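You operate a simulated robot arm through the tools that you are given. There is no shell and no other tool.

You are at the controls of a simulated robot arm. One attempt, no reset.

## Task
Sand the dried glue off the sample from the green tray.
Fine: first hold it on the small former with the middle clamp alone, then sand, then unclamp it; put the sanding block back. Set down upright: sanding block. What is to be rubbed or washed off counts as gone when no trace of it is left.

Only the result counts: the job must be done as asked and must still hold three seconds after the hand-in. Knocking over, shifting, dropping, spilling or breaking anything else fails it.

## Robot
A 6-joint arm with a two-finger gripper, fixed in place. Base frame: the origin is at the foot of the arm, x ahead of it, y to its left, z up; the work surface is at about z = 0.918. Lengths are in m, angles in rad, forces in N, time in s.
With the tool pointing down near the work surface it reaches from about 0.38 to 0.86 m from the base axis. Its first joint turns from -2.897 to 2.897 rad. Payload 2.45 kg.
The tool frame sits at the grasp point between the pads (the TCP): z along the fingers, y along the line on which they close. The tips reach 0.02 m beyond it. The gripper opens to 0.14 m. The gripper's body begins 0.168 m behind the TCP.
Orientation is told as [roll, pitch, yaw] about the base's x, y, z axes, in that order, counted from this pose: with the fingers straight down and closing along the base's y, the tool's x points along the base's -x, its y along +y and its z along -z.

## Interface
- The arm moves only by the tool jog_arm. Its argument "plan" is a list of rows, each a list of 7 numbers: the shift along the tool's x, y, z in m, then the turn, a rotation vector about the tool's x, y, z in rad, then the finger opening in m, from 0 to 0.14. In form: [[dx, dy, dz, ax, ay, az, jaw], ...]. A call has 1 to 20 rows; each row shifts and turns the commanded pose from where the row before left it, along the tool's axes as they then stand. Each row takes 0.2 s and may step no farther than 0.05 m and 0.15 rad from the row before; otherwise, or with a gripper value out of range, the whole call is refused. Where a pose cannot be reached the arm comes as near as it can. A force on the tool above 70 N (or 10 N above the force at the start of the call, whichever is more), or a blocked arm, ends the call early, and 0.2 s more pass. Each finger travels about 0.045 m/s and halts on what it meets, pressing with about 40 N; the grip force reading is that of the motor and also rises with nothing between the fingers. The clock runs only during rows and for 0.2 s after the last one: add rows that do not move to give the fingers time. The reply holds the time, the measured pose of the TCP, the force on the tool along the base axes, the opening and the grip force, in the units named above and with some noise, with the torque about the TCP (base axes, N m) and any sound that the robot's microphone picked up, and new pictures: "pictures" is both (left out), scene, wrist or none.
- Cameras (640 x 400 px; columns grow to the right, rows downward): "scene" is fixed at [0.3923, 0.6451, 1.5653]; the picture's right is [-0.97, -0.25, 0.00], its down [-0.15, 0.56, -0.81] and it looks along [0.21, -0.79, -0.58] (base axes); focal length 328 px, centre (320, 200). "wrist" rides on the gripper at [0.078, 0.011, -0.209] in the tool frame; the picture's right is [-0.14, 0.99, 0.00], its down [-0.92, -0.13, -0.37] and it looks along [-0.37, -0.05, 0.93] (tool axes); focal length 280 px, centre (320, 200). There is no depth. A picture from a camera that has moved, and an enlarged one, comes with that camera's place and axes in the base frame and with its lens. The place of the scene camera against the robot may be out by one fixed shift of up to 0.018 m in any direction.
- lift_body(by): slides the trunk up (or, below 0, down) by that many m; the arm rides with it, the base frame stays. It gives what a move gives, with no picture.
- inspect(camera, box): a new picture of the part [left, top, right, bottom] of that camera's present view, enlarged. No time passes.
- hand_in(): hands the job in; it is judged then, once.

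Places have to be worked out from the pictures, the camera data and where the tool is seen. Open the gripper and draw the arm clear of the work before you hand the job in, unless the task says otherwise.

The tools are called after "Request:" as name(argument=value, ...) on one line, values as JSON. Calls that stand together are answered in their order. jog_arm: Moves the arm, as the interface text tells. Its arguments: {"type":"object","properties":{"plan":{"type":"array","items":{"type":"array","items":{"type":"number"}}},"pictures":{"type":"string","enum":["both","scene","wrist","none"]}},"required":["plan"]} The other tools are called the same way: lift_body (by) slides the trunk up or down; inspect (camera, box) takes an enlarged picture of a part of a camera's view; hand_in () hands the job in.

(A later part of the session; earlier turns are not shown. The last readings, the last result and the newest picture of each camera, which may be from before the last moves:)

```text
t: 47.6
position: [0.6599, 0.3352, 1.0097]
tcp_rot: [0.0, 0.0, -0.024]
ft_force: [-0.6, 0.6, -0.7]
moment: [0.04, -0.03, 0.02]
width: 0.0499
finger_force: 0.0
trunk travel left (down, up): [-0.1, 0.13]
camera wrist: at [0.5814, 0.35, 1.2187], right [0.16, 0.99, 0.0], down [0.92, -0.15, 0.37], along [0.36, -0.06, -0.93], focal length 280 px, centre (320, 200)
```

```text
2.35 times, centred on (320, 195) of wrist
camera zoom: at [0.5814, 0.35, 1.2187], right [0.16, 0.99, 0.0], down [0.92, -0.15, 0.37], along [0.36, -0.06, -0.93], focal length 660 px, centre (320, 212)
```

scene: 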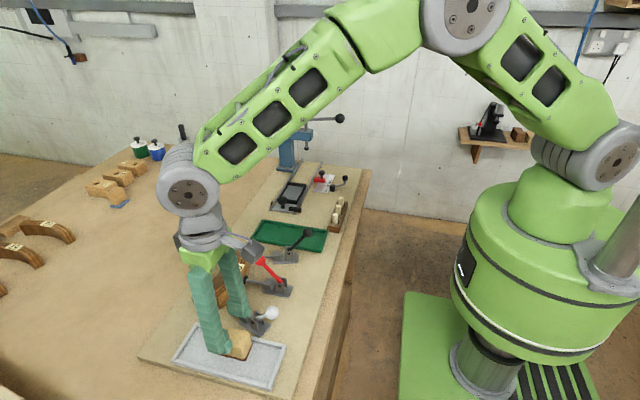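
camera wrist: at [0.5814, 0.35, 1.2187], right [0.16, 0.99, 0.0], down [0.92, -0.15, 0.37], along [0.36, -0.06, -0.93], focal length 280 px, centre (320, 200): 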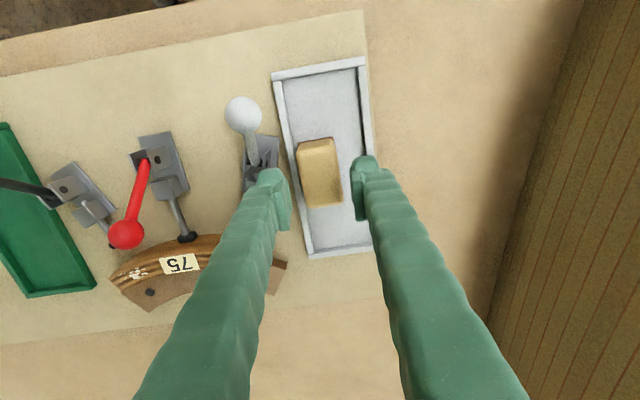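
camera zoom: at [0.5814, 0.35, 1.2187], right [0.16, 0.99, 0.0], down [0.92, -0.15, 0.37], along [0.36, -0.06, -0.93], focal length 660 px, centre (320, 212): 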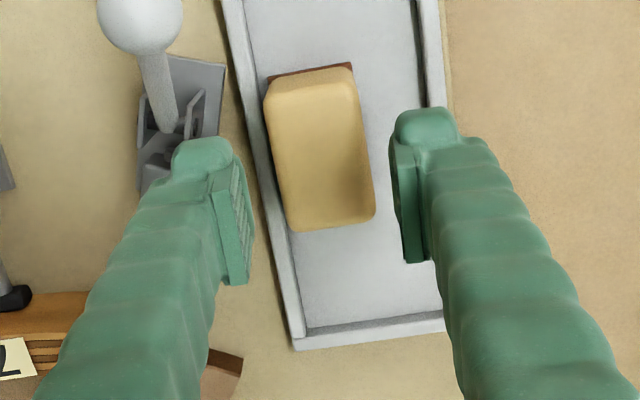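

The block's centre is at (0.661, 0.337) with yaw about 0. I correct by 2 mm, descend to z≈0.957 so the tips stay above the tray wall, and close.

Request:
jog_arm(plan=[[-0.0013, 0.0018, 0.02, 0, 0, -0.03, 0.05], [0, 0, 0.02, 0, 0, 0, 0.05], [0, 0, 0.0125, 0, 0, 0, 0.05], [0, 0, 0, 0, 0, 0, 0.05]], pictures="both")

Request:
inspect(camera="scene", box=[180, 300, 300, 390])

Request:
inspect(camera="wrist", box=[240, 110, 400, 280])

```text
t: 48.6
position: [0.6617, 0.3381, 0.9572]
tcp_rot: [0.0, 0.0, 0.005]
ft_force: [0.5, -0.5, -0.5]
moment: [-0.03, 0.0, -0.03]
width: 0.0502
finger_force: 0.0
trunk travel left (down, up): [-0.1, 0.13]
camera wrist: at [0.5833, 0.3488, 1.1657], right [0.13, 0.99, 0.0], down [0.92, -0.12, 0.37], along [0.37, -0.05, -0.93], focal length 280 px, centre (320, 200)
```

scene: 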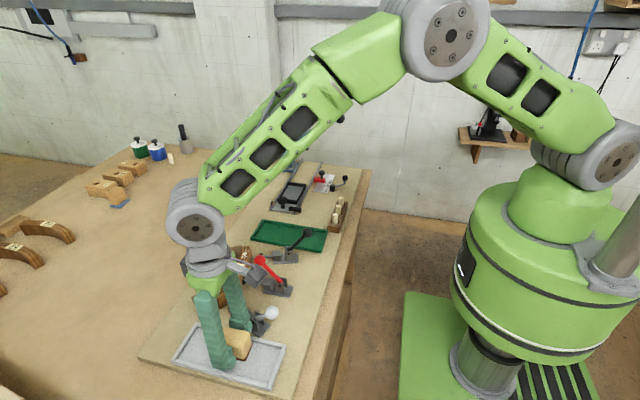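
wrist: 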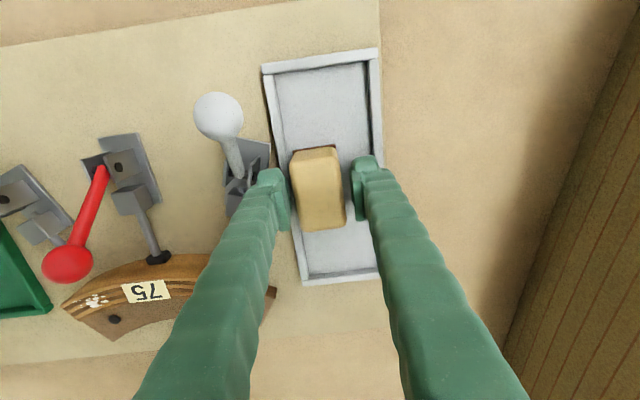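

```text
4.44 times, centred on (240, 345) of scene
camera zoom: at [0.3923, 0.6451, 1.5653], right [-0.97, -0.25, 0.0], down [-0.15, 0.56, -0.81], along [0.21, -0.79, -0.58], focal length 1457 px, centre (676, -444)
```

zoom: 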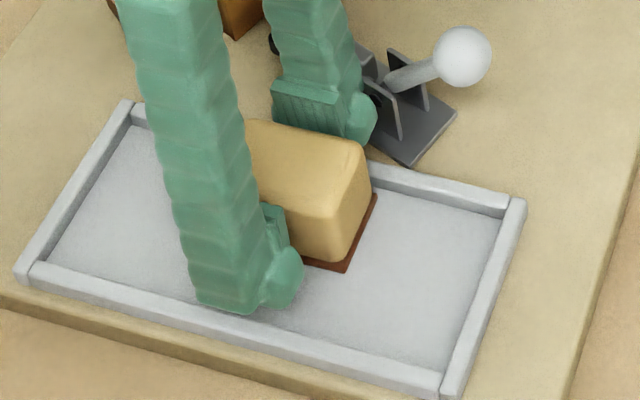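

```text
2.35 times, centred on (320, 195) of wrist
camera zoom: at [0.5833, 0.3488, 1.1657], right [0.13, 0.99, 0.0], down [0.92, -0.12, 0.37], along [0.37, -0.05, -0.93], focal length 660 px, centre (320, 212)
```

zoom: 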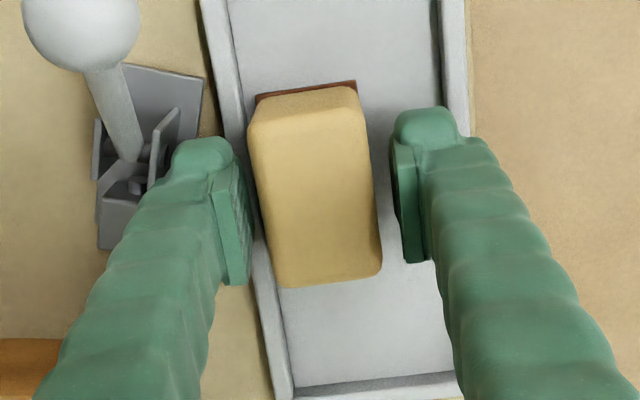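

The block is well centred between the fingers. I close on it and lift slightly.

Request:
jog_arm(plan=[[0, 0, 0, 0, 0, 0, 0.02], [0, 0, 0, 0, 0, 0, 0.02], [0, 0, 0, 0, 0, 0, 0.02], [0, 0, 0, 0, 0, 0, 0.02]], pictures="wrist")

```text
t: 49.6
position: [0.6616, 0.3366, 0.9575]
tcp_rot: [0.001, 0.001, 0.008]
ft_force: [-0.4, -0.4, 0.1]
moment: [0.01, 0.05, 0.02]
width: 0.0362
finger_force: 40.0
trunk travel left (down, up): [-0.1, 0.13]
camera wrist: at [0.5831, 0.3487, 1.1658], right [0.13, 0.99, 0.0], down [0.92, -0.12, 0.37], along [0.37, -0.05, -0.93], focal length 280 px, centre (320, 200)
```

wrist: 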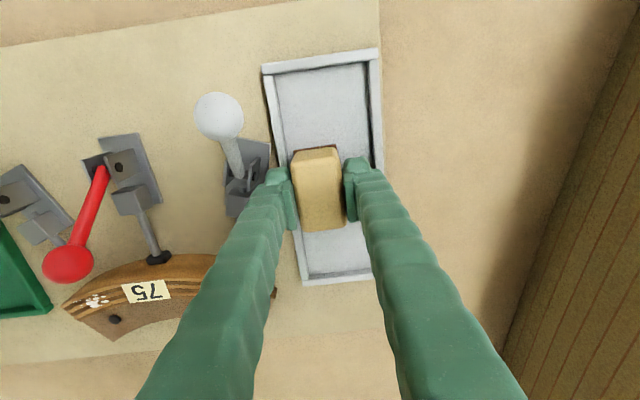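

The block is gripped at 36 mm; the grasp pose to return to is (0.6617, 0.3375, 0.957). I lift it and carry it over the glue at (0.739, 0.113).

Request:
jog_arm(plan=[[0, 0, -0.01, 0, 0, 0, 0.02], [0, 0, -0.03, 0, 0, 0, 0.02], [0, 0, -0.04, 0, 0, 0, 0.02], [0, 0, -0.045, 0, 0, 0, 0.02], [-0.0155, -0.0449, 0, 0, 0, 0, 0.02], [-0.0155, -0.0449, 0, 0, 0, 0, 0.02], [-0.0155, -0.0449, 0, 0, 0, 0, 0.02], [-0.0155, -0.0449, 0, 0, 0, 0, 0.02], [-0.0155, -0.0449, 0, 0, 0, 0, 0.02], [0, 0, 0, 0, 0, 0, 0.02]], pictures="both")

Request:
inspect(camera="scene", box=[180, 200, 320, 310])

Request:
inspect(camera="wrist", box=[240, 110, 440, 280])

```text
t: 51.8
position: [0.7399, 0.1111, 1.0821]
tcp_rot: [-0.001, 0.0, 0.008]
ft_force: [-1.0, 0.0, -0.5]
moment: [0.02, 0.0, -0.02]
width: 0.0366
finger_force: 40.0
trunk travel left (down, up): [-0.1, 0.13]
camera wrist: at [0.662, 0.1219, 1.2913], right [0.13, 0.99, 0.0], down [0.92, -0.12, 0.37], along [0.37, -0.05, -0.93], focal length 280 px, centre (320, 200)
```

scene: 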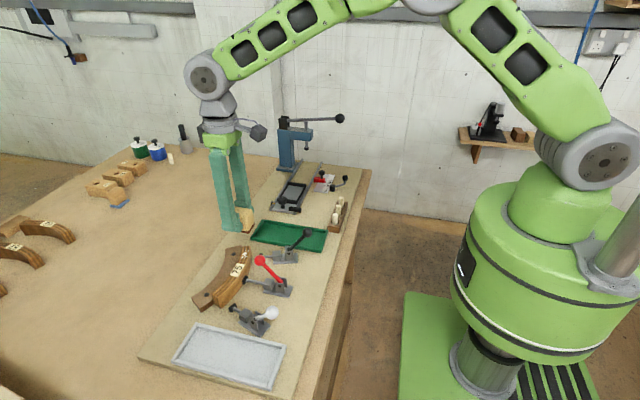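
wrist: 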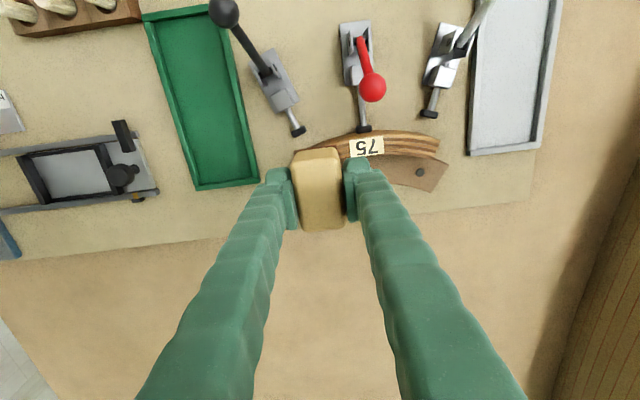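

```text
3.64 times, centred on (250, 255) of scene
camera zoom: at [0.3923, 0.6451, 1.5653], right [-0.97, -0.25, 0.0], down [-0.15, 0.56, -0.81], along [0.21, -0.79, -0.58], focal length 1192 px, centre (574, 0)
```

zoom: 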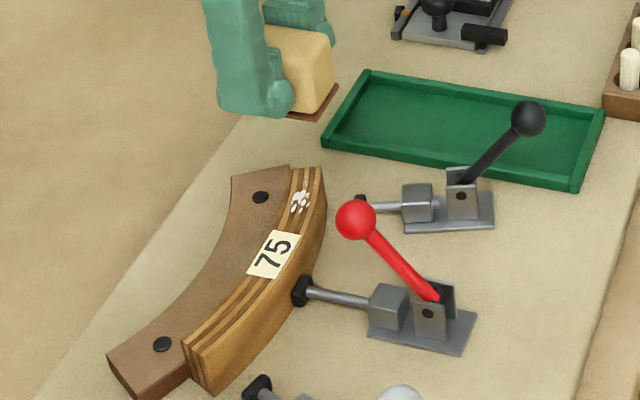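

```text
2.35 times, centred on (340, 195) of wrist
camera zoom: at [0.662, 0.1219, 1.2913], right [0.13, 0.99, 0.0], down [0.92, -0.12, 0.37], along [0.37, -0.05, -0.93], focal length 660 px, centre (273, 212)
```

zoom: 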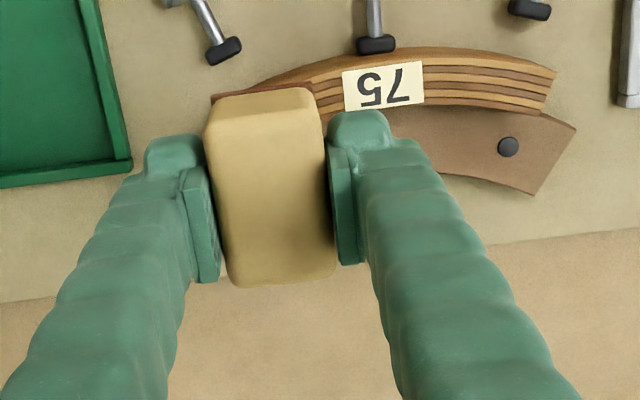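

The block is aligned over the glue area. I lower it to just above the sample, then feel for contact in 1 mm steps.

Request:
jog_arm(plan=[[0, 0.002, 0.04, 0, 0, 0, 0.02], [0, 0, 0.03, 0, 0, 0, 0.02], [0, 0, 0.01, 0, 0, 0, 0.02], [0, 0, 0, 0, 0, 0, 0.02]], pictures="scene")

Request:
jog_arm(plan=[[0, 0, 0.002, 0, 0, 0, 0.02], [0, 0, 0, 0, 0, 0, 0.02]], pictures="none")

Request:
jog_arm(plan=[[0, 0, 0.001, 0, 0, 0, 0.02], [0, 0, 0, 0, 0, 0, 0.02]], pictures="none")

Request:
jog_arm(plan=[[0, 0, 0.001, 0, 0, 0, 0.02], [0, 0, 0, 0, 0, 0, 0.02]], pictures="none")

Request:
jog_arm(plan=[[0, 0, 0.001, 0, 0, 0, 0.02], [0, 0, 0, 0, 0, 0, 0.02]], pictures="none")

```text
t: 52.8
position: [0.7405, 0.1154, 1.0012]
tcp_rot: [0.001, 0.0, 0.004]
ft_force: [-0.4, 0.3, -0.5]
moment: [-0.04, -0.02, 0.02]
width: 0.0364
finger_force: 40.0
trunk travel left (down, up): [-0.1, 0.13]
```

scene: 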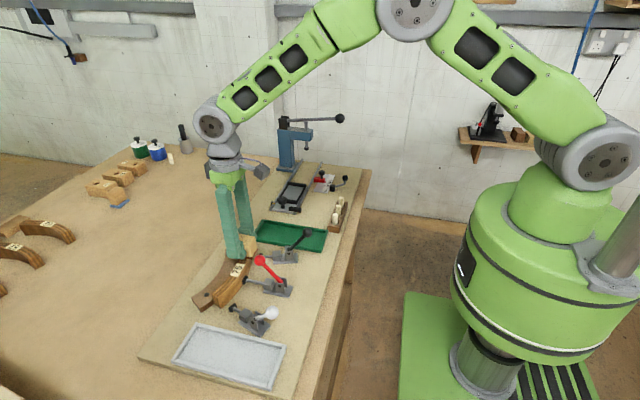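

```text
t: 53.4
position: [0.7402, 0.1166, 0.9992]
tcp_rot: [0.0, 0.001, 0.007]
ft_force: [0.5, -0.2, -0.9]
moment: [-0.02, -0.03, 0.01]
width: 0.0365
finger_force: 39.5
trunk travel left (down, up): [-0.1, 0.13]
```

```text
t: 54.0
position: [0.7404, 0.1161, 0.9977]
tcp_rot: [0.0, 0.0, 0.005]
ft_force: [-0.3, 0.4, -1.6]
moment: [-0.03, -0.05, 0.03]
width: 0.0366
finger_force: 39.8
trunk travel left (down, up): [-0.1, 0.13]
```

```text
t: 54.6
position: [0.7399, 0.1153, 0.9964]
tcp_rot: [0.0, 0.0, 0.005]
ft_force: [0.8, 0.9, -0.5]
moment: [0.0, -0.02, 0.0]
width: 0.0364
finger_force: 38.7
trunk travel left (down, up): [-0.1, 0.13]
```

```text
t: 55.2
position: [0.7397, 0.1154, 0.9955]
tcp_rot: [0.0, 0.001, 0.006]
ft_force: [0.3, -0.4, -0.2]
moment: [-0.03, -0.03, 0.04]
width: 0.0364
finger_force: 39.9
trunk travel left (down, up): [-0.1, 0.13]
```

No contact yet; I keep lowering in 1 mm steps.

Request:
jog_arm(plan=[[0, 0, 0.001, 0, 0, 0, 0.02], [0, 0, 0, 0, 0, 0, 0.02]], pictures="none")

Request:
jog_arm(plan=[[0, 0, 0.001, 0, 0, 0, 0.02], [0, 0, 0, 0, 0, 0, 0.02]], pictures="none")

Request:
jog_arm(plan=[[0, 0, 0.001, 0, 0, 0, 0.02], [0, 0, 0, 0, 0, 0, 0.02]], pictures="none")

Request:
inspect(camera="scene", box=[180, 220, 300, 310])

```text
t: 55.8
position: [0.7396, 0.1161, 0.9949]
tcp_rot: [0.0, -0.001, 0.005]
ft_force: [-0.1, 0.5, -1.1]
moment: [-0.04, -0.02, -0.01]
width: 0.0365
finger_force: 39.6
trunk travel left (down, up): [-0.1, 0.13]
```

```text
t: 56.4
position: [0.7404, 0.1159, 0.9946]
tcp_rot: [0.001, 0.0, 0.005]
ft_force: [0.2, 0.0, -0.5]
moment: [-0.02, -0.01, 0.02]
width: 0.0364
finger_force: 40.2
trunk travel left (down, up): [-0.1, 0.13]
```

```text
t: 57.0
position: [0.7404, 0.1152, 0.9929]
tcp_rot: [-0.001, 0.0, 0.006]
ft_force: [-1.7, -0.9, 1.8]
moment: [0.02, 0.05, 0.01]
width: 0.0363
finger_force: 40.1
trunk travel left (down, up): [-0.1, 0.13]
```

```text
4.44 times, centred on (240, 265) of scene
camera zoom: at [0.3923, 0.6451, 1.5653], right [-0.97, -0.25, 0.0], down [-0.15, 0.56, -0.81], along [0.21, -0.79, -0.58], focal length 1457 px, centre (676, -89)
```

zoom: 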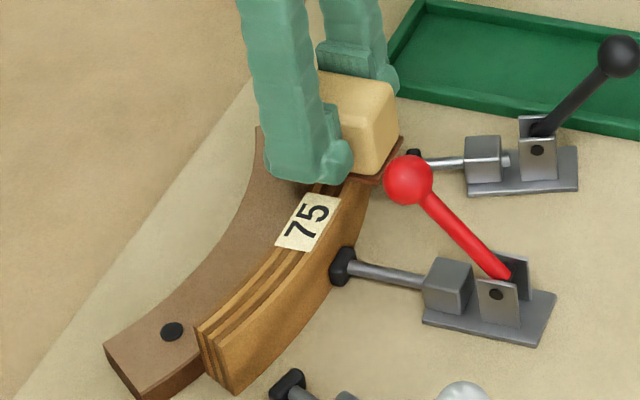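

First contact is at 0.993. I press about 1 mm more (roughly 10 N) and make strokes along y with some x.

Request:
jog_arm(plan=[[0, 0, 0.001, 0, 0, 0, 0.02], [0, 0.008, 0, 0, 0, 0, 0.02], [0, -0.01, 0, 0, 0, 0, 0.02], [0, -0.01, 0, 0, 0, 0, 0.02], [0, 0.01, 0, 0, 0, 0, 0.02], [0, 0.01, 0, 0, 0, 0, 0.02], [0, -0.01, 0, 0, 0, 0, 0.02], [0, -0.01, 0, 0, 0, 0, 0.02], [0, 0.01, 0, 0, 0, 0, 0.02], [0, 0.01, 0, 0, 0, 0, 0.02], [0, -0.01, 0, 0, 0, 0, 0.02], [0, -0.01, 0, 0, 0, 0, 0.02], [0, 0.012, 0, 0, 0, 0, 0.02], [0, 0, 0, 0, 0, 0, 0.02]], pictures="scene")

Request:
inspect(camera="scene", box=[180, 220, 300, 310])

```text
t: 60.0
position: [0.7386, 0.1138, 0.9943]
tcp_rot: [0.0, -0.001, 0.007]
ft_force: [0.6, -13.1, 19.3]
moment: [-0.4, 0.02, 0.0]
width: 0.0364
finger_force: 40.4
trunk travel left (down, up): [-0.1, 0.13]
```

scene: 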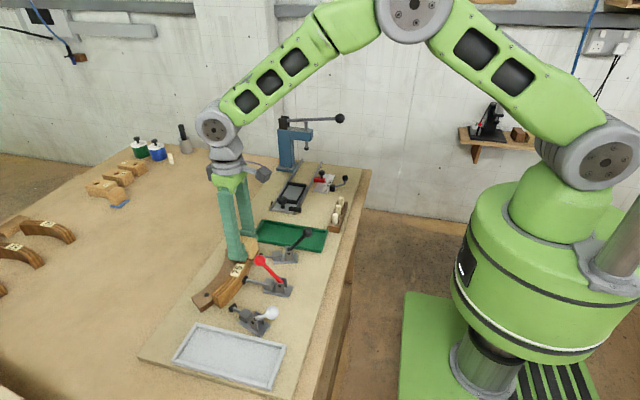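

```text
4.44 times, centred on (240, 265) of scene
camera zoom: at [0.3923, 0.6451, 1.5653], right [-0.97, -0.25, 0.0], down [-0.15, 0.56, -0.81], along [0.21, -0.79, -0.58], focal length 1457 px, centre (676, -89)
```

zoom: 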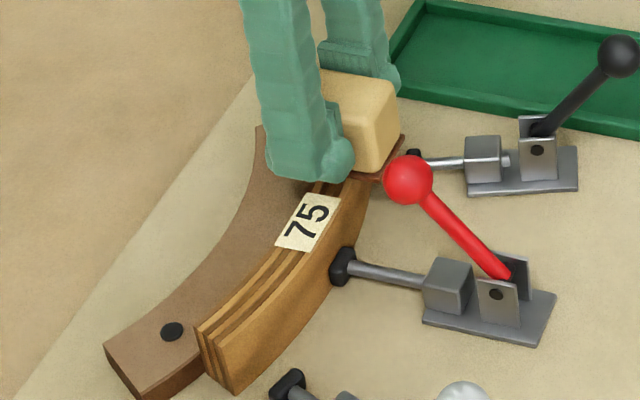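

The sample stayed put. I lift the block to see how much glue remains.

Request:
jog_arm(plan=[[0, 0, -0.01, 0, 0, 0, 0.02], [0, 0, -0.035, 0, 0, 0, 0.02], [0, 0, -0.045, 0, 0, 0, 0.02], [0, 0, 0, 0, 0, 0, 0.02]], pictures="scene")

Request:
inspect(camera="scene", box=[220, 230, 280, 290])

```text
t: 61.0
position: [0.7393, 0.1162, 1.0836]
tcp_rot: [-0.001, 0.001, 0.005]
ft_force: [-0.6, 1.1, -0.7]
moment: [0.0, 0.05, 0.0]
width: 0.0366
finger_force: 39.7
trunk travel left (down, up): [-0.1, 0.13]
```

scene: 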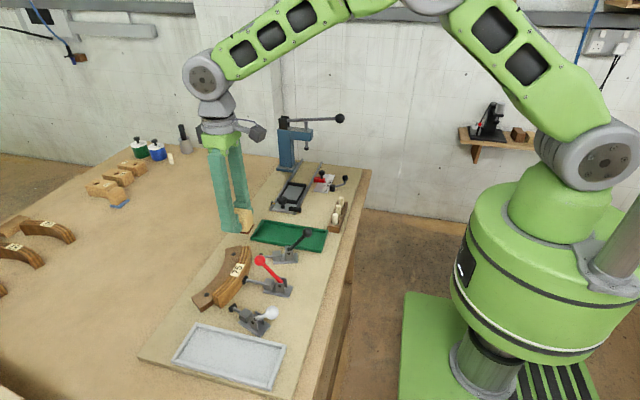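

```text
6.67 times, centred on (250, 260) of scene
camera zoom: at [0.3923, 0.6451, 1.5653], right [-0.97, -0.25, 0.0], down [-0.15, 0.56, -0.81], along [0.21, -0.79, -0.58], focal length 2186 px, centre (787, -200)
```

zoom: 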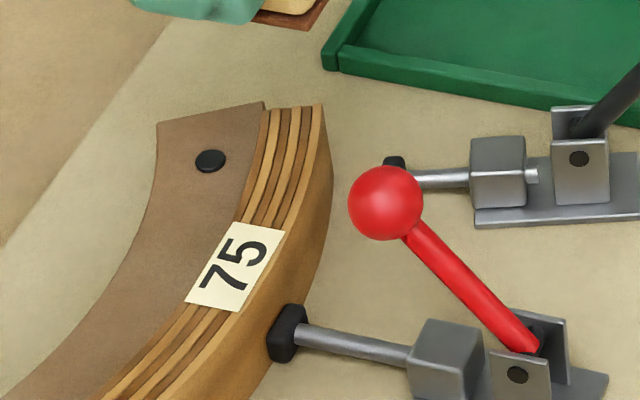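

The glue looks gone from here. I shift toward the tray so the wrist camera can also check the surface.

Request:
jog_arm(plan=[[0.02, 0.045, 0, 0, 0, 0, 0.02], [0.02, 0.045, 0, 0, 0, 0, 0.02], [0, 0, 0, 0, 0, 0, 0.02]], pictures="both")

Request:
inspect(camera="wrist", box=[140, 120, 260, 260])

Request:
inspect(camera="scene", box=[228, 240, 268, 275])

```text
t: 61.8
position: [0.6967, 0.2045, 1.0832]
tcp_rot: [0.0, -0.001, 0.005]
ft_force: [0.7, -0.8, -1.4]
moment: [0.03, 0.0, 0.01]
width: 0.0362
finger_force: 40.2
trunk travel left (down, up): [-0.1, 0.13]
camera wrist: at [0.6184, 0.2153, 1.2931], right [0.13, 0.99, 0.0], down [0.92, -0.12, 0.37], along [0.37, -0.05, -0.93], focal length 280 px, centre (320, 200)
```

scene: 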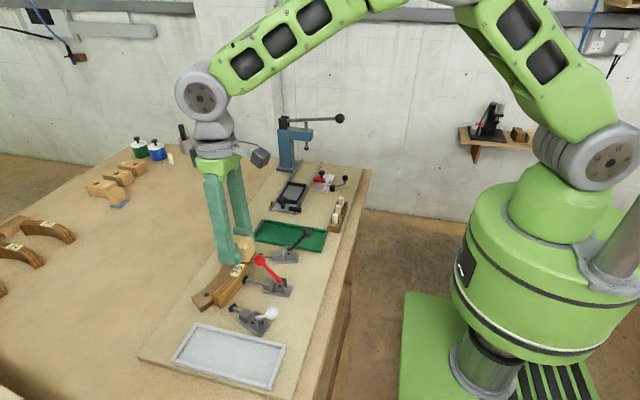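
wrist: 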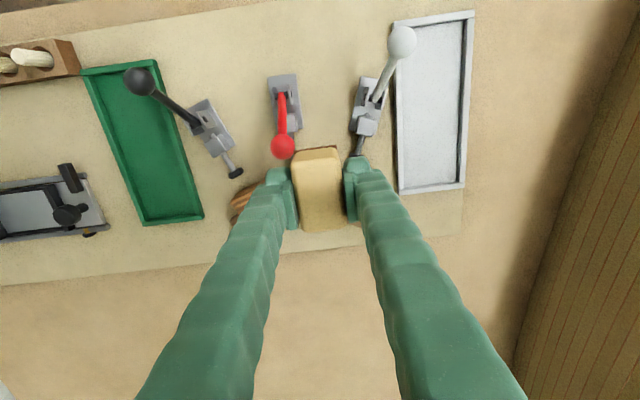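

```text
2.86 times, centred on (200, 190) of wrist
camera zoom: at [0.6184, 0.2153, 1.2931], right [0.13, 0.99, 0.0], down [0.92, -0.12, 0.37], along [0.37, -0.05, -0.93], focal length 801 px, centre (663, 229)
```

zoom: 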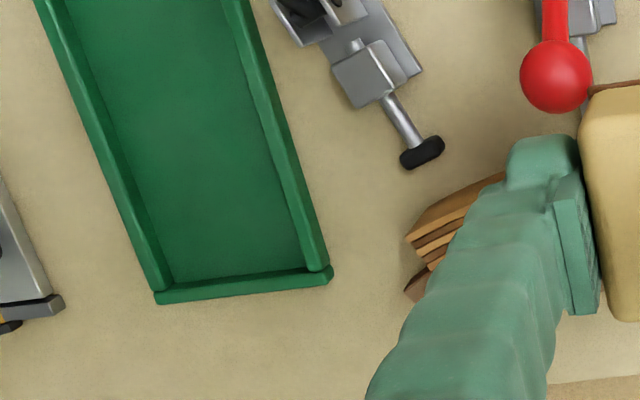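

```text
11.43 times, centred on (248, 258) of scene
camera zoom: at [0.3923, 0.6451, 1.5653], right [-0.97, -0.25, 0.0], down [-0.15, 0.56, -0.81], along [0.21, -0.79, -0.58], focal length 3747 px, centre (1143, -457)
```

zoom: 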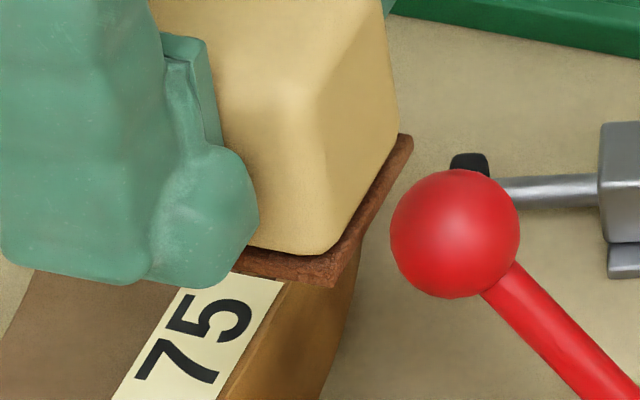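

The finger hides the spot from here. I go on to above the grey tray, from where the glue area was visible before.

Request:
jog_arm(plan=[[0.012, 0.0443, 0, 0, 0, 0, 0.02], [0.012, 0.0443, 0, 0, 0, 0, 0.02], [0.011, 0.0444, 0, 0, 0, 0, 0.02], [0, 0, 0, 0, 0, 0, 0.02]], pictures="both")

Request:
inspect(camera="wrist", box=[60, 180, 240, 300])

Request:
inspect(camera="scene", box=[228, 240, 268, 275])

```text
t: 62.8
position: [0.6637, 0.3376, 1.0802]
tcp_rot: [0.001, 0.0, 0.006]
ft_force: [-0.1, -0.2, -0.1]
moment: [-0.02, 0.01, -0.01]
width: 0.0366
finger_force: 39.4
trunk travel left (down, up): [-0.1, 0.13]
camera wrist: at [0.585, 0.3492, 1.2897], right [0.13, 0.99, 0.0], down [0.92, -0.12, 0.37], along [0.37, -0.05, -0.93], focal length 280 px, centre (320, 200)
```

scene: 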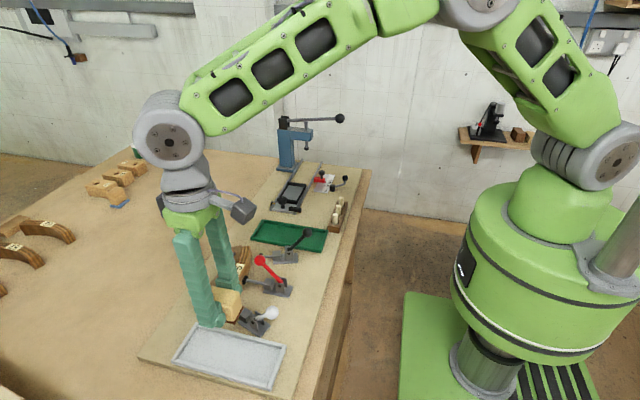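
wrist: 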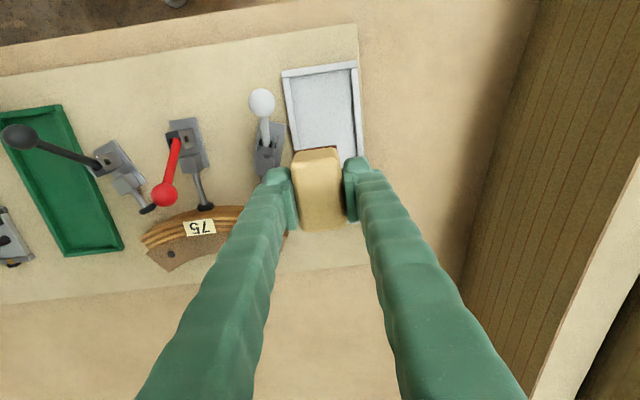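

```text
3.33 times, centred on (150, 240) of wrist
camera zoom: at [0.585, 0.3492, 1.2897], right [0.13, 0.99, 0.0], down [0.92, -0.12, 0.37], along [0.37, -0.05, -0.93], focal length 935 px, centre (887, 67)
```

zoom: 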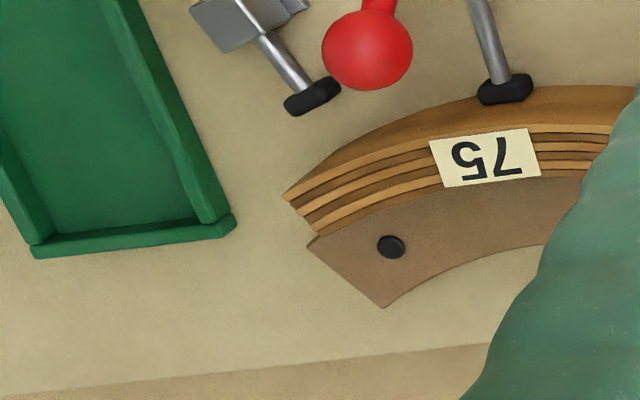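

```text
11.43 times, centred on (248, 258) of scene
camera zoom: at [0.3923, 0.6451, 1.5653], right [-0.97, -0.25, 0.0], down [-0.15, 0.56, -0.81], along [0.21, -0.79, -0.58], focal length 3747 px, centre (1143, -457)
```

zoom: 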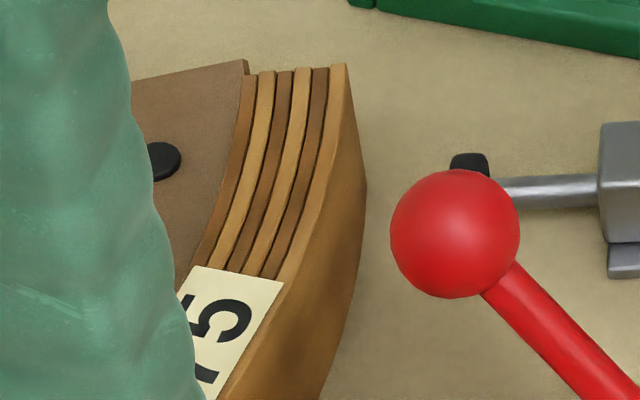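

No trace of glue remains in either view. I lower the block back into its place in the tray.

Request:
jog_arm(plan=[[0.001, 0, 0.04, 0, 0, 0, 0.02], [0, 0, 0.04, 0, 0, 0, 0.02], [0, 0, 0.03, 0, 0, 0, 0.02], [0, 0, 0.009, 0, 0, 0, 0.02], [0, 0, 0, 0, 0, 0, 0.02]], pictures="both")

Request:
jog_arm(plan=[[0, 0, 0.0015, 0, 0, 0, 0.02], [0, 0, 0, 0, 0, 0, 0.02]], pictures="none")

Request:
jog_arm(plan=[[0, 0, 0.001, 0, 0, 0, 0.02], [0, 0, 0, 0, 0, 0, 0.02]], pictures="none")

```text
t: 64.0
position: [0.662, 0.3381, 0.9624]
tcp_rot: [0.0, -0.001, 0.006]
ft_force: [-0.5, -0.4, -1.1]
moment: [0.02, -0.02, 0.0]
width: 0.0365
finger_force: 40.3
trunk travel left (down, up): [-0.1, 0.13]
camera wrist: at [0.5832, 0.349, 1.1716], right [0.13, 0.99, 0.0], down [0.92, -0.12, 0.37], along [0.37, -0.05, -0.93], focal length 280 px, centre (320, 200)
```

scene: 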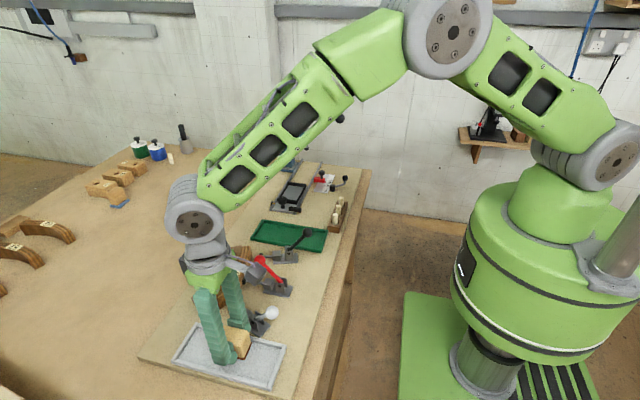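
wrist: 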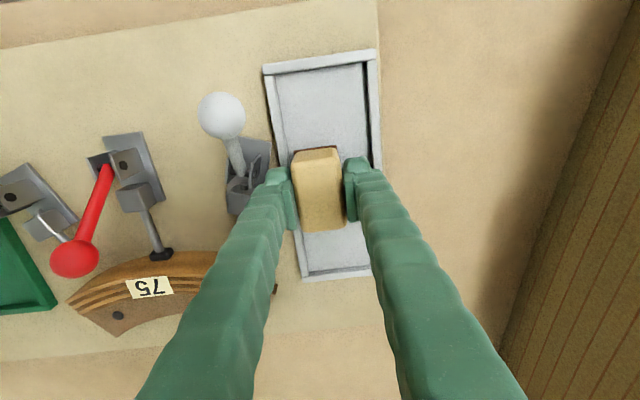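

```text
t: 64.6
position: [0.6621, 0.3388, 0.9618]
tcp_rot: [0.001, 0.002, 0.006]
ft_force: [-0.5, -0.6, -0.7]
moment: [0.0, 0.04, -0.02]
width: 0.0365
finger_force: 40.5
trunk travel left (down, up): [-0.1, 0.13]
```

```text
t: 65.2
position: [0.6613, 0.3379, 0.9606]
tcp_rot: [0.0, 0.0, 0.005]
ft_force: [-0.3, -0.1, -0.7]
moment: [-0.02, 0.01, -0.05]
width: 0.0364
finger_force: 40.2
trunk travel left (down, up): [-0.1, 0.13]
```

I shift 3 mm away from the near tray wall for clearance and continue down until contact.

Request:
jog_arm(plan=[[0, 0.003, 0, 0, 0, 0, 0.02], [0, 0, 0.001, 0, 0, 0, 0.02], [0, 0, 0, 0, 0, 0, 0.02]], pictures="none")

Request:
jog_arm(plan=[[0, 0, 0.001, 0, 0, 0, 0.02], [0, 0, 0, 0, 0, 0, 0.02]], pictures="none")

Request:
jog_arm(plan=[[0, 0, 0.001, 0, 0, 0, 0.02], [0, 0, 0, 0, 0, 0, 0.02]], pictures="none")

Request:
jog_arm(plan=[[0, 0, 0.001, 0, 0, 0, 0.02], [0, 0, 0, 0, 0, 0, 0.02]], pictures="none")

```text
t: 66.0
position: [0.6626, 0.3404, 0.9588]
tcp_rot: [0.001, -0.001, 0.006]
ft_force: [0.9, 1.0, -0.5]
moment: [-0.01, 0.01, 0.02]
width: 0.0363
finger_force: 39.9
trunk travel left (down, up): [-0.1, 0.13]
```

```text
t: 66.6
position: [0.6623, 0.3408, 0.9578]
tcp_rot: [0.001, -0.001, 0.004]
ft_force: [0.7, 0.5, -0.3]
moment: [-0.02, 0.03, 0.07]
width: 0.0362
finger_force: 40.1
trunk travel left (down, up): [-0.1, 0.13]
```

```text
t: 67.2
position: [0.6619, 0.3419, 0.958]
tcp_rot: [0.0, -0.001, 0.004]
ft_force: [0.0, 0.0, -1.2]
moment: [0.02, 0.03, -0.02]
width: 0.0367
finger_force: 40.1
trunk travel left (down, up): [-0.1, 0.13]
```

```text
t: 67.8
position: [0.6619, 0.3414, 0.9553]
tcp_rot: [-0.001, -0.002, 0.006]
ft_force: [-0.3, -0.5, -1.2]
moment: [0.0, -0.01, 0.01]
width: 0.0362
finger_force: 39.8
trunk travel left (down, up): [-0.1, 0.13]
```

Request:
jog_arm(plan=[[0, 0, 0.001, 0, 0, 0, 0.02], [0, 0, 0, 0, 0, 0, 0.02]], pictures="none")

Request:
inspect(camera="scene", box=[190, 310, 290, 390])

```text
t: 68.4
position: [0.6628, 0.3411, 0.9564]
tcp_rot: [0.002, -0.001, 0.005]
ft_force: [0.5, -1.0, 2.1]
moment: [-0.01, -0.03, -0.02]
width: 0.0364
finger_force: 39.9
trunk travel left (down, up): [-0.1, 0.13]
```

```text
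5.00 times, centred on (240, 350) of scene
camera zoom: at [0.3923, 0.6451, 1.5653], right [-0.97, -0.25, 0.0], down [-0.15, 0.56, -0.81], along [0.21, -0.79, -0.58], focal length 1640 px, centre (720, -550)
```

zoom: 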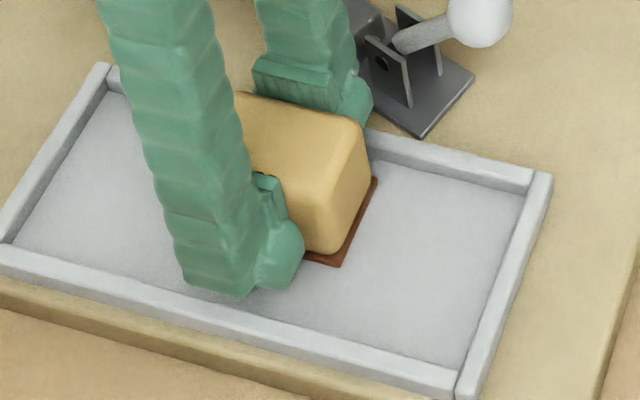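

The block touches the tray floor at about 0.956. I press a hair more, open to 50 mm, and rise straight up.

Request:
jog_arm(plan=[[0, 0, 0.0005, 0, 0, 0, 0.02], [0, 0, 0, 0, 0, 0, 0.035], [0, 0, 0, 0, 0, 0, 0.05], [0, 0, 0, 0, 0, 0, 0.05], [0, 0, 0, 0, 0, 0, 0.05], [0, 0, -0.02, 0, 0, 0, 0.05], [0, 0, -0.04, 0, 0, 0, 0.05], [0, 0, -0.045, 0, 0, 0, 0.05], [0, 0, -0.03, 0, 0, 0, 0.05], [0, 0, 0, 0, 0, 0, 0.05]], pictures="both")

Request:
inspect(camera="scene", box=[160, 230, 320, 390])

Request:
inspect(camera="wrist", box=[60, 120, 240, 300])

```text
t: 70.6
position: [0.66, 0.3415, 1.0928]
tcp_rot: [-0.001, -0.001, 0.005]
ft_force: [0.4, -0.1, 0.1]
moment: [0.0, 0.0, -0.02]
width: 0.0501
finger_force: 0.1
trunk travel left (down, up): [-0.1, 0.13]
camera wrist: at [0.5824, 0.3521, 1.3007], right [0.13, 0.99, 0.0], down [0.92, -0.12, 0.37], along [0.37, -0.05, -0.93], focal length 280 px, centre (320, 200)
```

scene: 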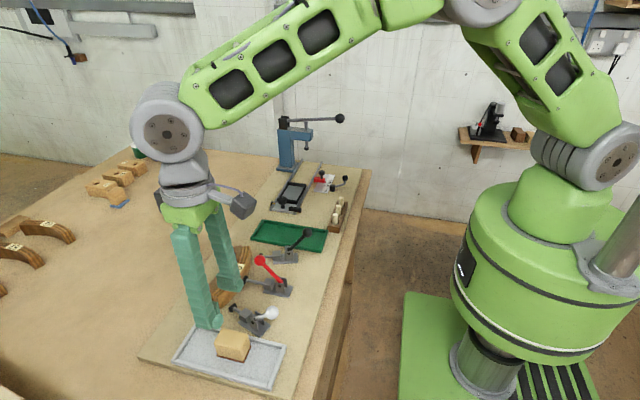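
wrist: 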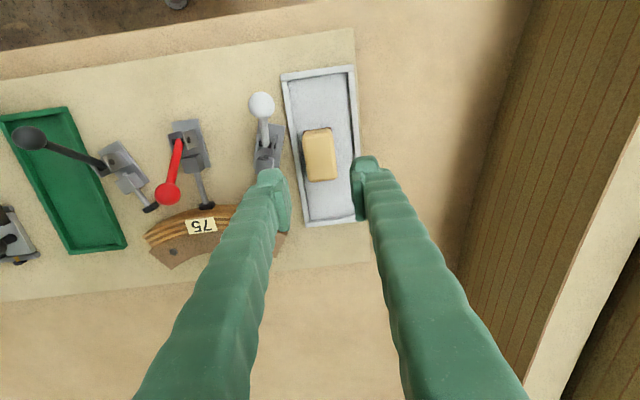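

```text
2.50 times, centred on (240, 310) of scene
camera zoom: at [0.3923, 0.6451, 1.5653], right [-0.97, -0.25, 0.0], down [-0.15, 0.56, -0.81], along [0.21, -0.79, -0.58], focal length 820 px, centre (520, -75)
```

zoom: 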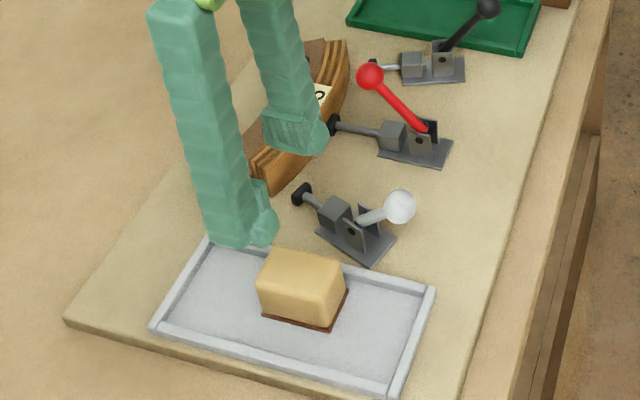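

```text
2.22 times, centred on (150, 210) of wrist
camera zoom: at [0.5824, 0.3521, 1.3007], right [0.13, 0.99, 0.0], down [0.92, -0.12, 0.37], along [0.37, -0.05, -0.93], focal length 623 px, centre (698, 178)
```

zoom: 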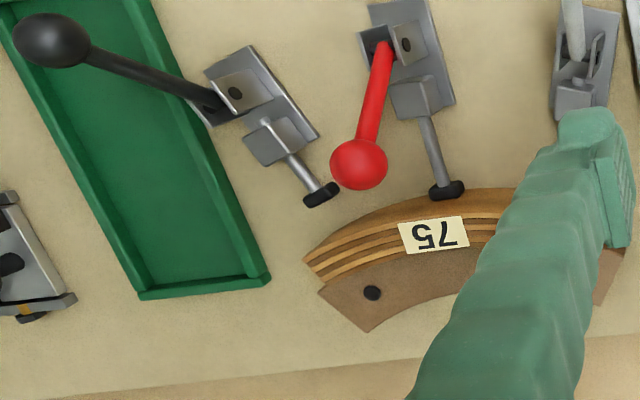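

The block is back upright in its tray. Now I unclamp: with closed fingers I go in front of the red ball (0.669, 0.170, 1.01), staying above the sample top.

Request:
jog_arm(plan=[[-0.013, -0.0429, 0, 0, 0, 0, 0.02], [-0.013, -0.0429, 0, 0, 0, 0, 0.0], [-0.013, -0.0429, 0, 0, 0, 0, 0.0], [-0.013, -0.0429, 0, 0, 0, 0, 0.0], [0, 0, 0.03, 0, 0, 0, 0.0], [0, 0, 0, 0, 0, 0, 0.0]], pictures="both")

Request:
inspect(camera="scene", box=[200, 220, 320, 310])

Request:
inspect(camera="wrist", box=[240, 60, 400, 240])

```text
t: 72.0
position: [0.7167, 0.1697, 1.0602]
tcp_rot: [-0.001, -0.001, 0.006]
ft_force: [0.2, -0.5, -0.4]
moment: [0.0, -0.03, -0.02]
width: 0.0
finger_force: 29.7
trunk travel left (down, up): [-0.1, 0.13]
camera wrist: at [0.6378, 0.18, 1.27], right [0.13, 0.99, 0.0], down [0.92, -0.12, 0.37], along [0.37, -0.05, -0.93], focal length 280 px, centre (320, 200)
```

scene: 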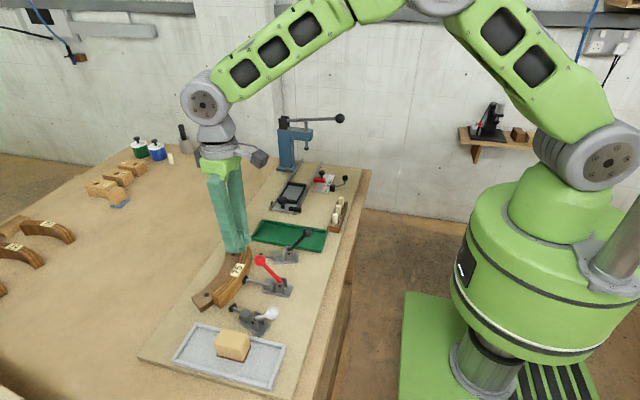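
wrist: 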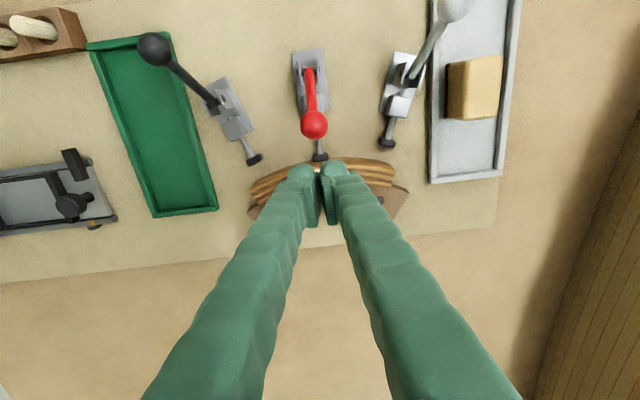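

```text
4.44 times, centred on (260, 265) of scene
camera zoom: at [0.3923, 0.6451, 1.5653], right [-0.97, -0.25, 0.0], down [-0.15, 0.56, -0.81], along [0.21, -0.79, -0.58], focal length 1457 px, centre (587, -89)
```

zoom: 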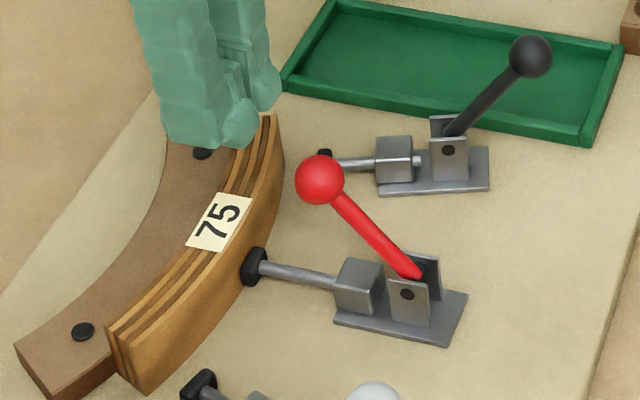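

```text
2.22 times, centred on (320, 150) of wrist
camera zoom: at [0.6378, 0.18, 1.27], right [0.13, 0.99, 0.0], down [0.92, -0.12, 0.37], along [0.37, -0.05, -0.93], focal length 623 px, centre (320, 311)
```

zoom: 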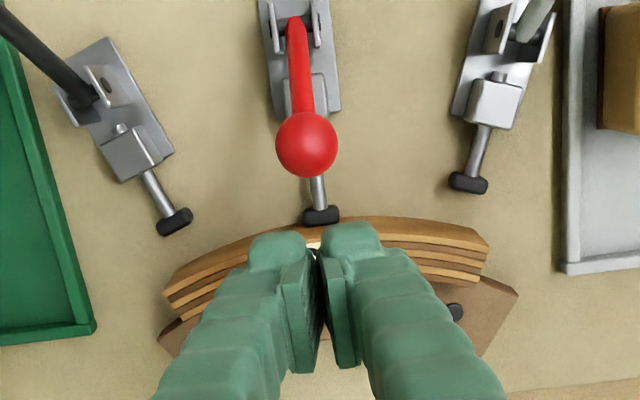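

The ball is at (0.669, 0.170). I lower to z≈1.003, with the tips 25 mm above the sample, and push back in small steps.

Request:
jog_arm(plan=[[0, 0, 0.03, 0, 0, 0, 0.0], [0, 0, 0.027, 0, 0, 0, 0.0], [0.008, 0, 0, 0, 0, 0, 0.0], [0.006, 0, 0, 0, 0, 0, 0.0], [0, 0, 0, 0, 0, 0, 0.0]], pictures="none")

Request:
jog_arm(plan=[[0.004, 0, 0, 0, 0, 0, 0.0], [0.003, 0, 0, 0, 0, 0, 0.0], [0, 0, 0, 0, 0, 0, 0.0]], pictures="scene")

Request:
inspect(camera="scene", box=[200, 220, 320, 310])

```text
t: 73.2
position: [0.7019, 0.1693, 1.0032]
tcp_rot: [0.001, 0.002, 0.006]
ft_force: [0.8, 0.0, 0.5]
moment: [-0.02, 0.03, 0.0]
width: 0.0002
finger_force: 29.3
trunk travel left (down, up): [-0.1, 0.13]
```

```text
t: 74.0
position: [0.6947, 0.1694, 1.0048]
tcp_rot: [0.001, 0.0, 0.006]
ft_force: [4.8, 0.9, 2.4]
moment: [-0.04, 0.1, -0.06]
width: 0.0
finger_force: 29.3
trunk travel left (down, up): [-0.1, 0.13]
```

scene: 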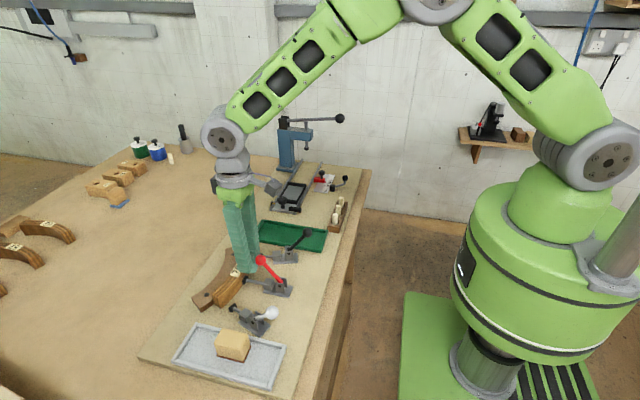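

```text
4.44 times, centred on (260, 265) of scene
camera zoom: at [0.3923, 0.6451, 1.5653], right [-0.97, -0.25, 0.0], down [-0.15, 0.56, -0.81], along [0.21, -0.79, -0.58], focal length 1457 px, centre (587, -89)
```

zoom: 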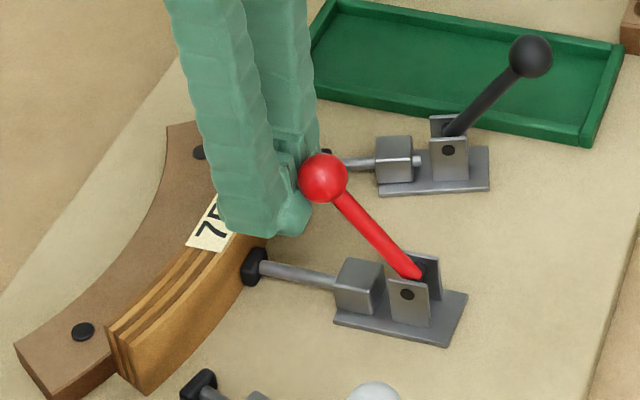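

The fingers touch the ball with 5 N. I push on backward.

Request:
jog_arm(plan=[[0.005, 0, 0, 0, 0, 0, 0.0], [0.005, 0, 0, 0, 0, 0, 0.0], [0, 0, 0, 0, 0, 0, 0.0]], pictures="none")

Request:
inspect(camera="scene", box=[200, 220, 320, 310])

```text
t: 74.8
position: [0.6833, 0.1696, 1.0035]
tcp_rot: [0.0, 0.0, 0.006]
ft_force: [-0.1, -0.5, 0.3]
moment: [0.02, 0.0, 0.0]
width: 0.0
finger_force: 29.7
trunk travel left (down, up): [-0.1, 0.13]
```

```text
4.44 times, centred on (260, 265) of scene
camera zoom: at [0.3923, 0.6451, 1.5653], right [-0.97, -0.25, 0.0], down [-0.15, 0.56, -0.81], along [0.21, -0.79, -0.58], focal length 1457 px, centre (587, -89)
```

zoom: 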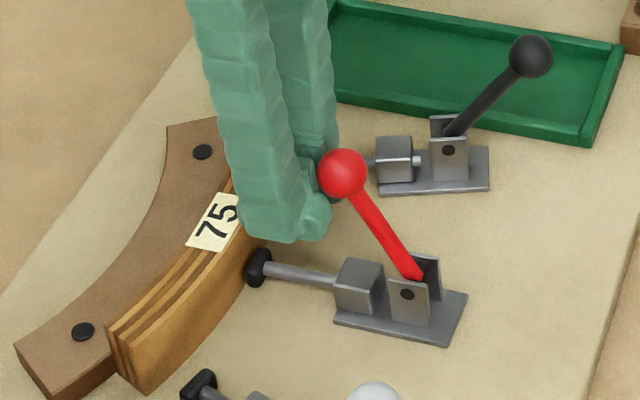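

The plunger is retracting. I continue pushing back while rising gradually, so the tips clear the clamp body and the rod.

Request:
jog_arm(plan=[[0.007, 0, -0.004, 0, 0, 0, 0.0], [0.007, 0, -0.004, 0, 0, 0, 0.0], [0.007, 0, -0.004, 0, 0, 0, 0.0], [0.007, 0, -0.003, 0, 0, 0, 0.0], [0, 0, 0, 0, 0, 0, 0.0]], pictures="none")

Request:
inspect(camera="scene", box=[200, 220, 320, 310])

Request:
jog_arm(plan=[[0.007, 0, -0.002, 0, 0, 0, 0.0], [0.007, 0, -0.002, 0, 0, 0, 0.0], [0.007, 0, 0, 0, 0, 0, 0.0], [0, 0, 0, 0, 0, 0, 0.0]], pictures="none")

Request:
inspect(camera="scene", box=[200, 220, 320, 310])

```text
t: 76.0
position: [0.6572, 0.1691, 1.0197]
tcp_rot: [0.0, 0.0, 0.004]
ft_force: [0.0, -1.4, 0.4]
moment: [0.01, 0.02, -0.01]
width: 0.0002
finger_force: 29.5
trunk travel left (down, up): [-0.1, 0.13]
```

```text
4.44 times, centred on (260, 265) of scene
camera zoom: at [0.3923, 0.6451, 1.5653], right [-0.97, -0.25, 0.0], down [-0.15, 0.56, -0.81], along [0.21, -0.79, -0.58], focal length 1457 px, centre (587, -89)
```

zoom: 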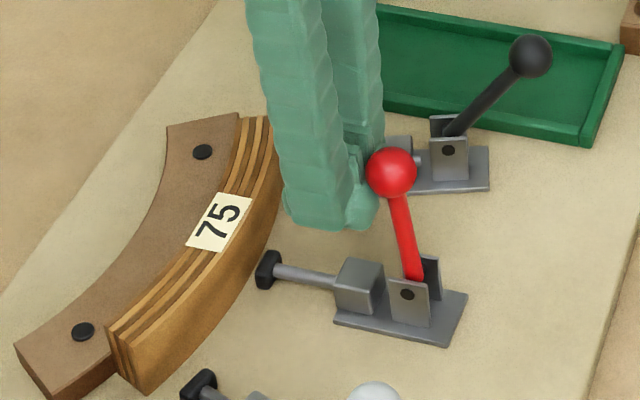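

```text
t: 77.0
position: [0.6346, 0.1693, 1.0229]
tcp_rot: [-0.001, 0.0, 0.005]
ft_force: [-0.1, 0.5, -0.6]
moment: [0.03, 0.01, 0.0]
width: 0.0
finger_force: 29.3
trunk travel left (down, up): [-0.1, 0.13]
```

```text
4.44 times, centred on (260, 265) of scene
camera zoom: at [0.3923, 0.6451, 1.5653], right [-0.97, -0.25, 0.0], down [-0.15, 0.56, -0.81], along [0.21, -0.79, -0.58], focal length 1457 px, centre (587, -89)
```

zoom: 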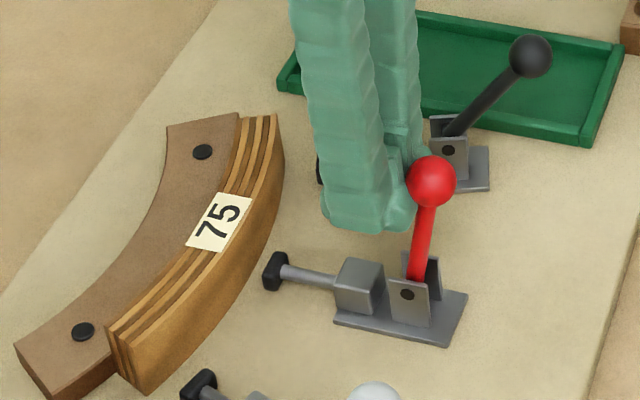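

The clamp is retracting well. I continue until the handle is back at its starting lean.

Request:
jog_arm(plan=[[0.007, 0, -0.001, 0, 0, 0, 0.0], [0.007, 0, -0.001, 0, 0, 0, 0.0], [0.007, 0, 0, 0, 0, 0, 0.0], [0.006, 0, 0, 0, 0, 0, 0.0], [0, 0, 0, 0, 0, 0, 0.0]], pictures="none")

Request:
inspect(camera="scene", box=[200, 220, 320, 310])

```text
t: 78.2
position: [0.6082, 0.1691, 1.024]
tcp_rot: [0.0, -0.001, 0.005]
ft_force: [-1.2, 0.1, 1.0]
moment: [-0.02, 0.01, -0.05]
width: 0.0
finger_force: 29.5
trunk travel left (down, up): [-0.1, 0.13]
```

```text
4.44 times, centred on (260, 265) of scene
camera zoom: at [0.3923, 0.6451, 1.5653], right [-0.97, -0.25, 0.0], down [-0.15, 0.56, -0.81], along [0.21, -0.79, -0.58], focal length 1457 px, centre (587, -89)
```

zoom: 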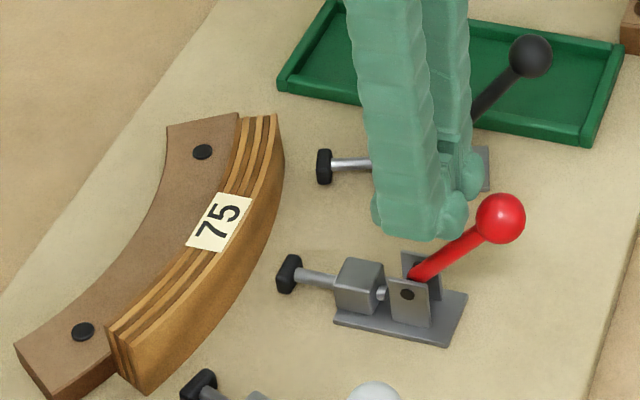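

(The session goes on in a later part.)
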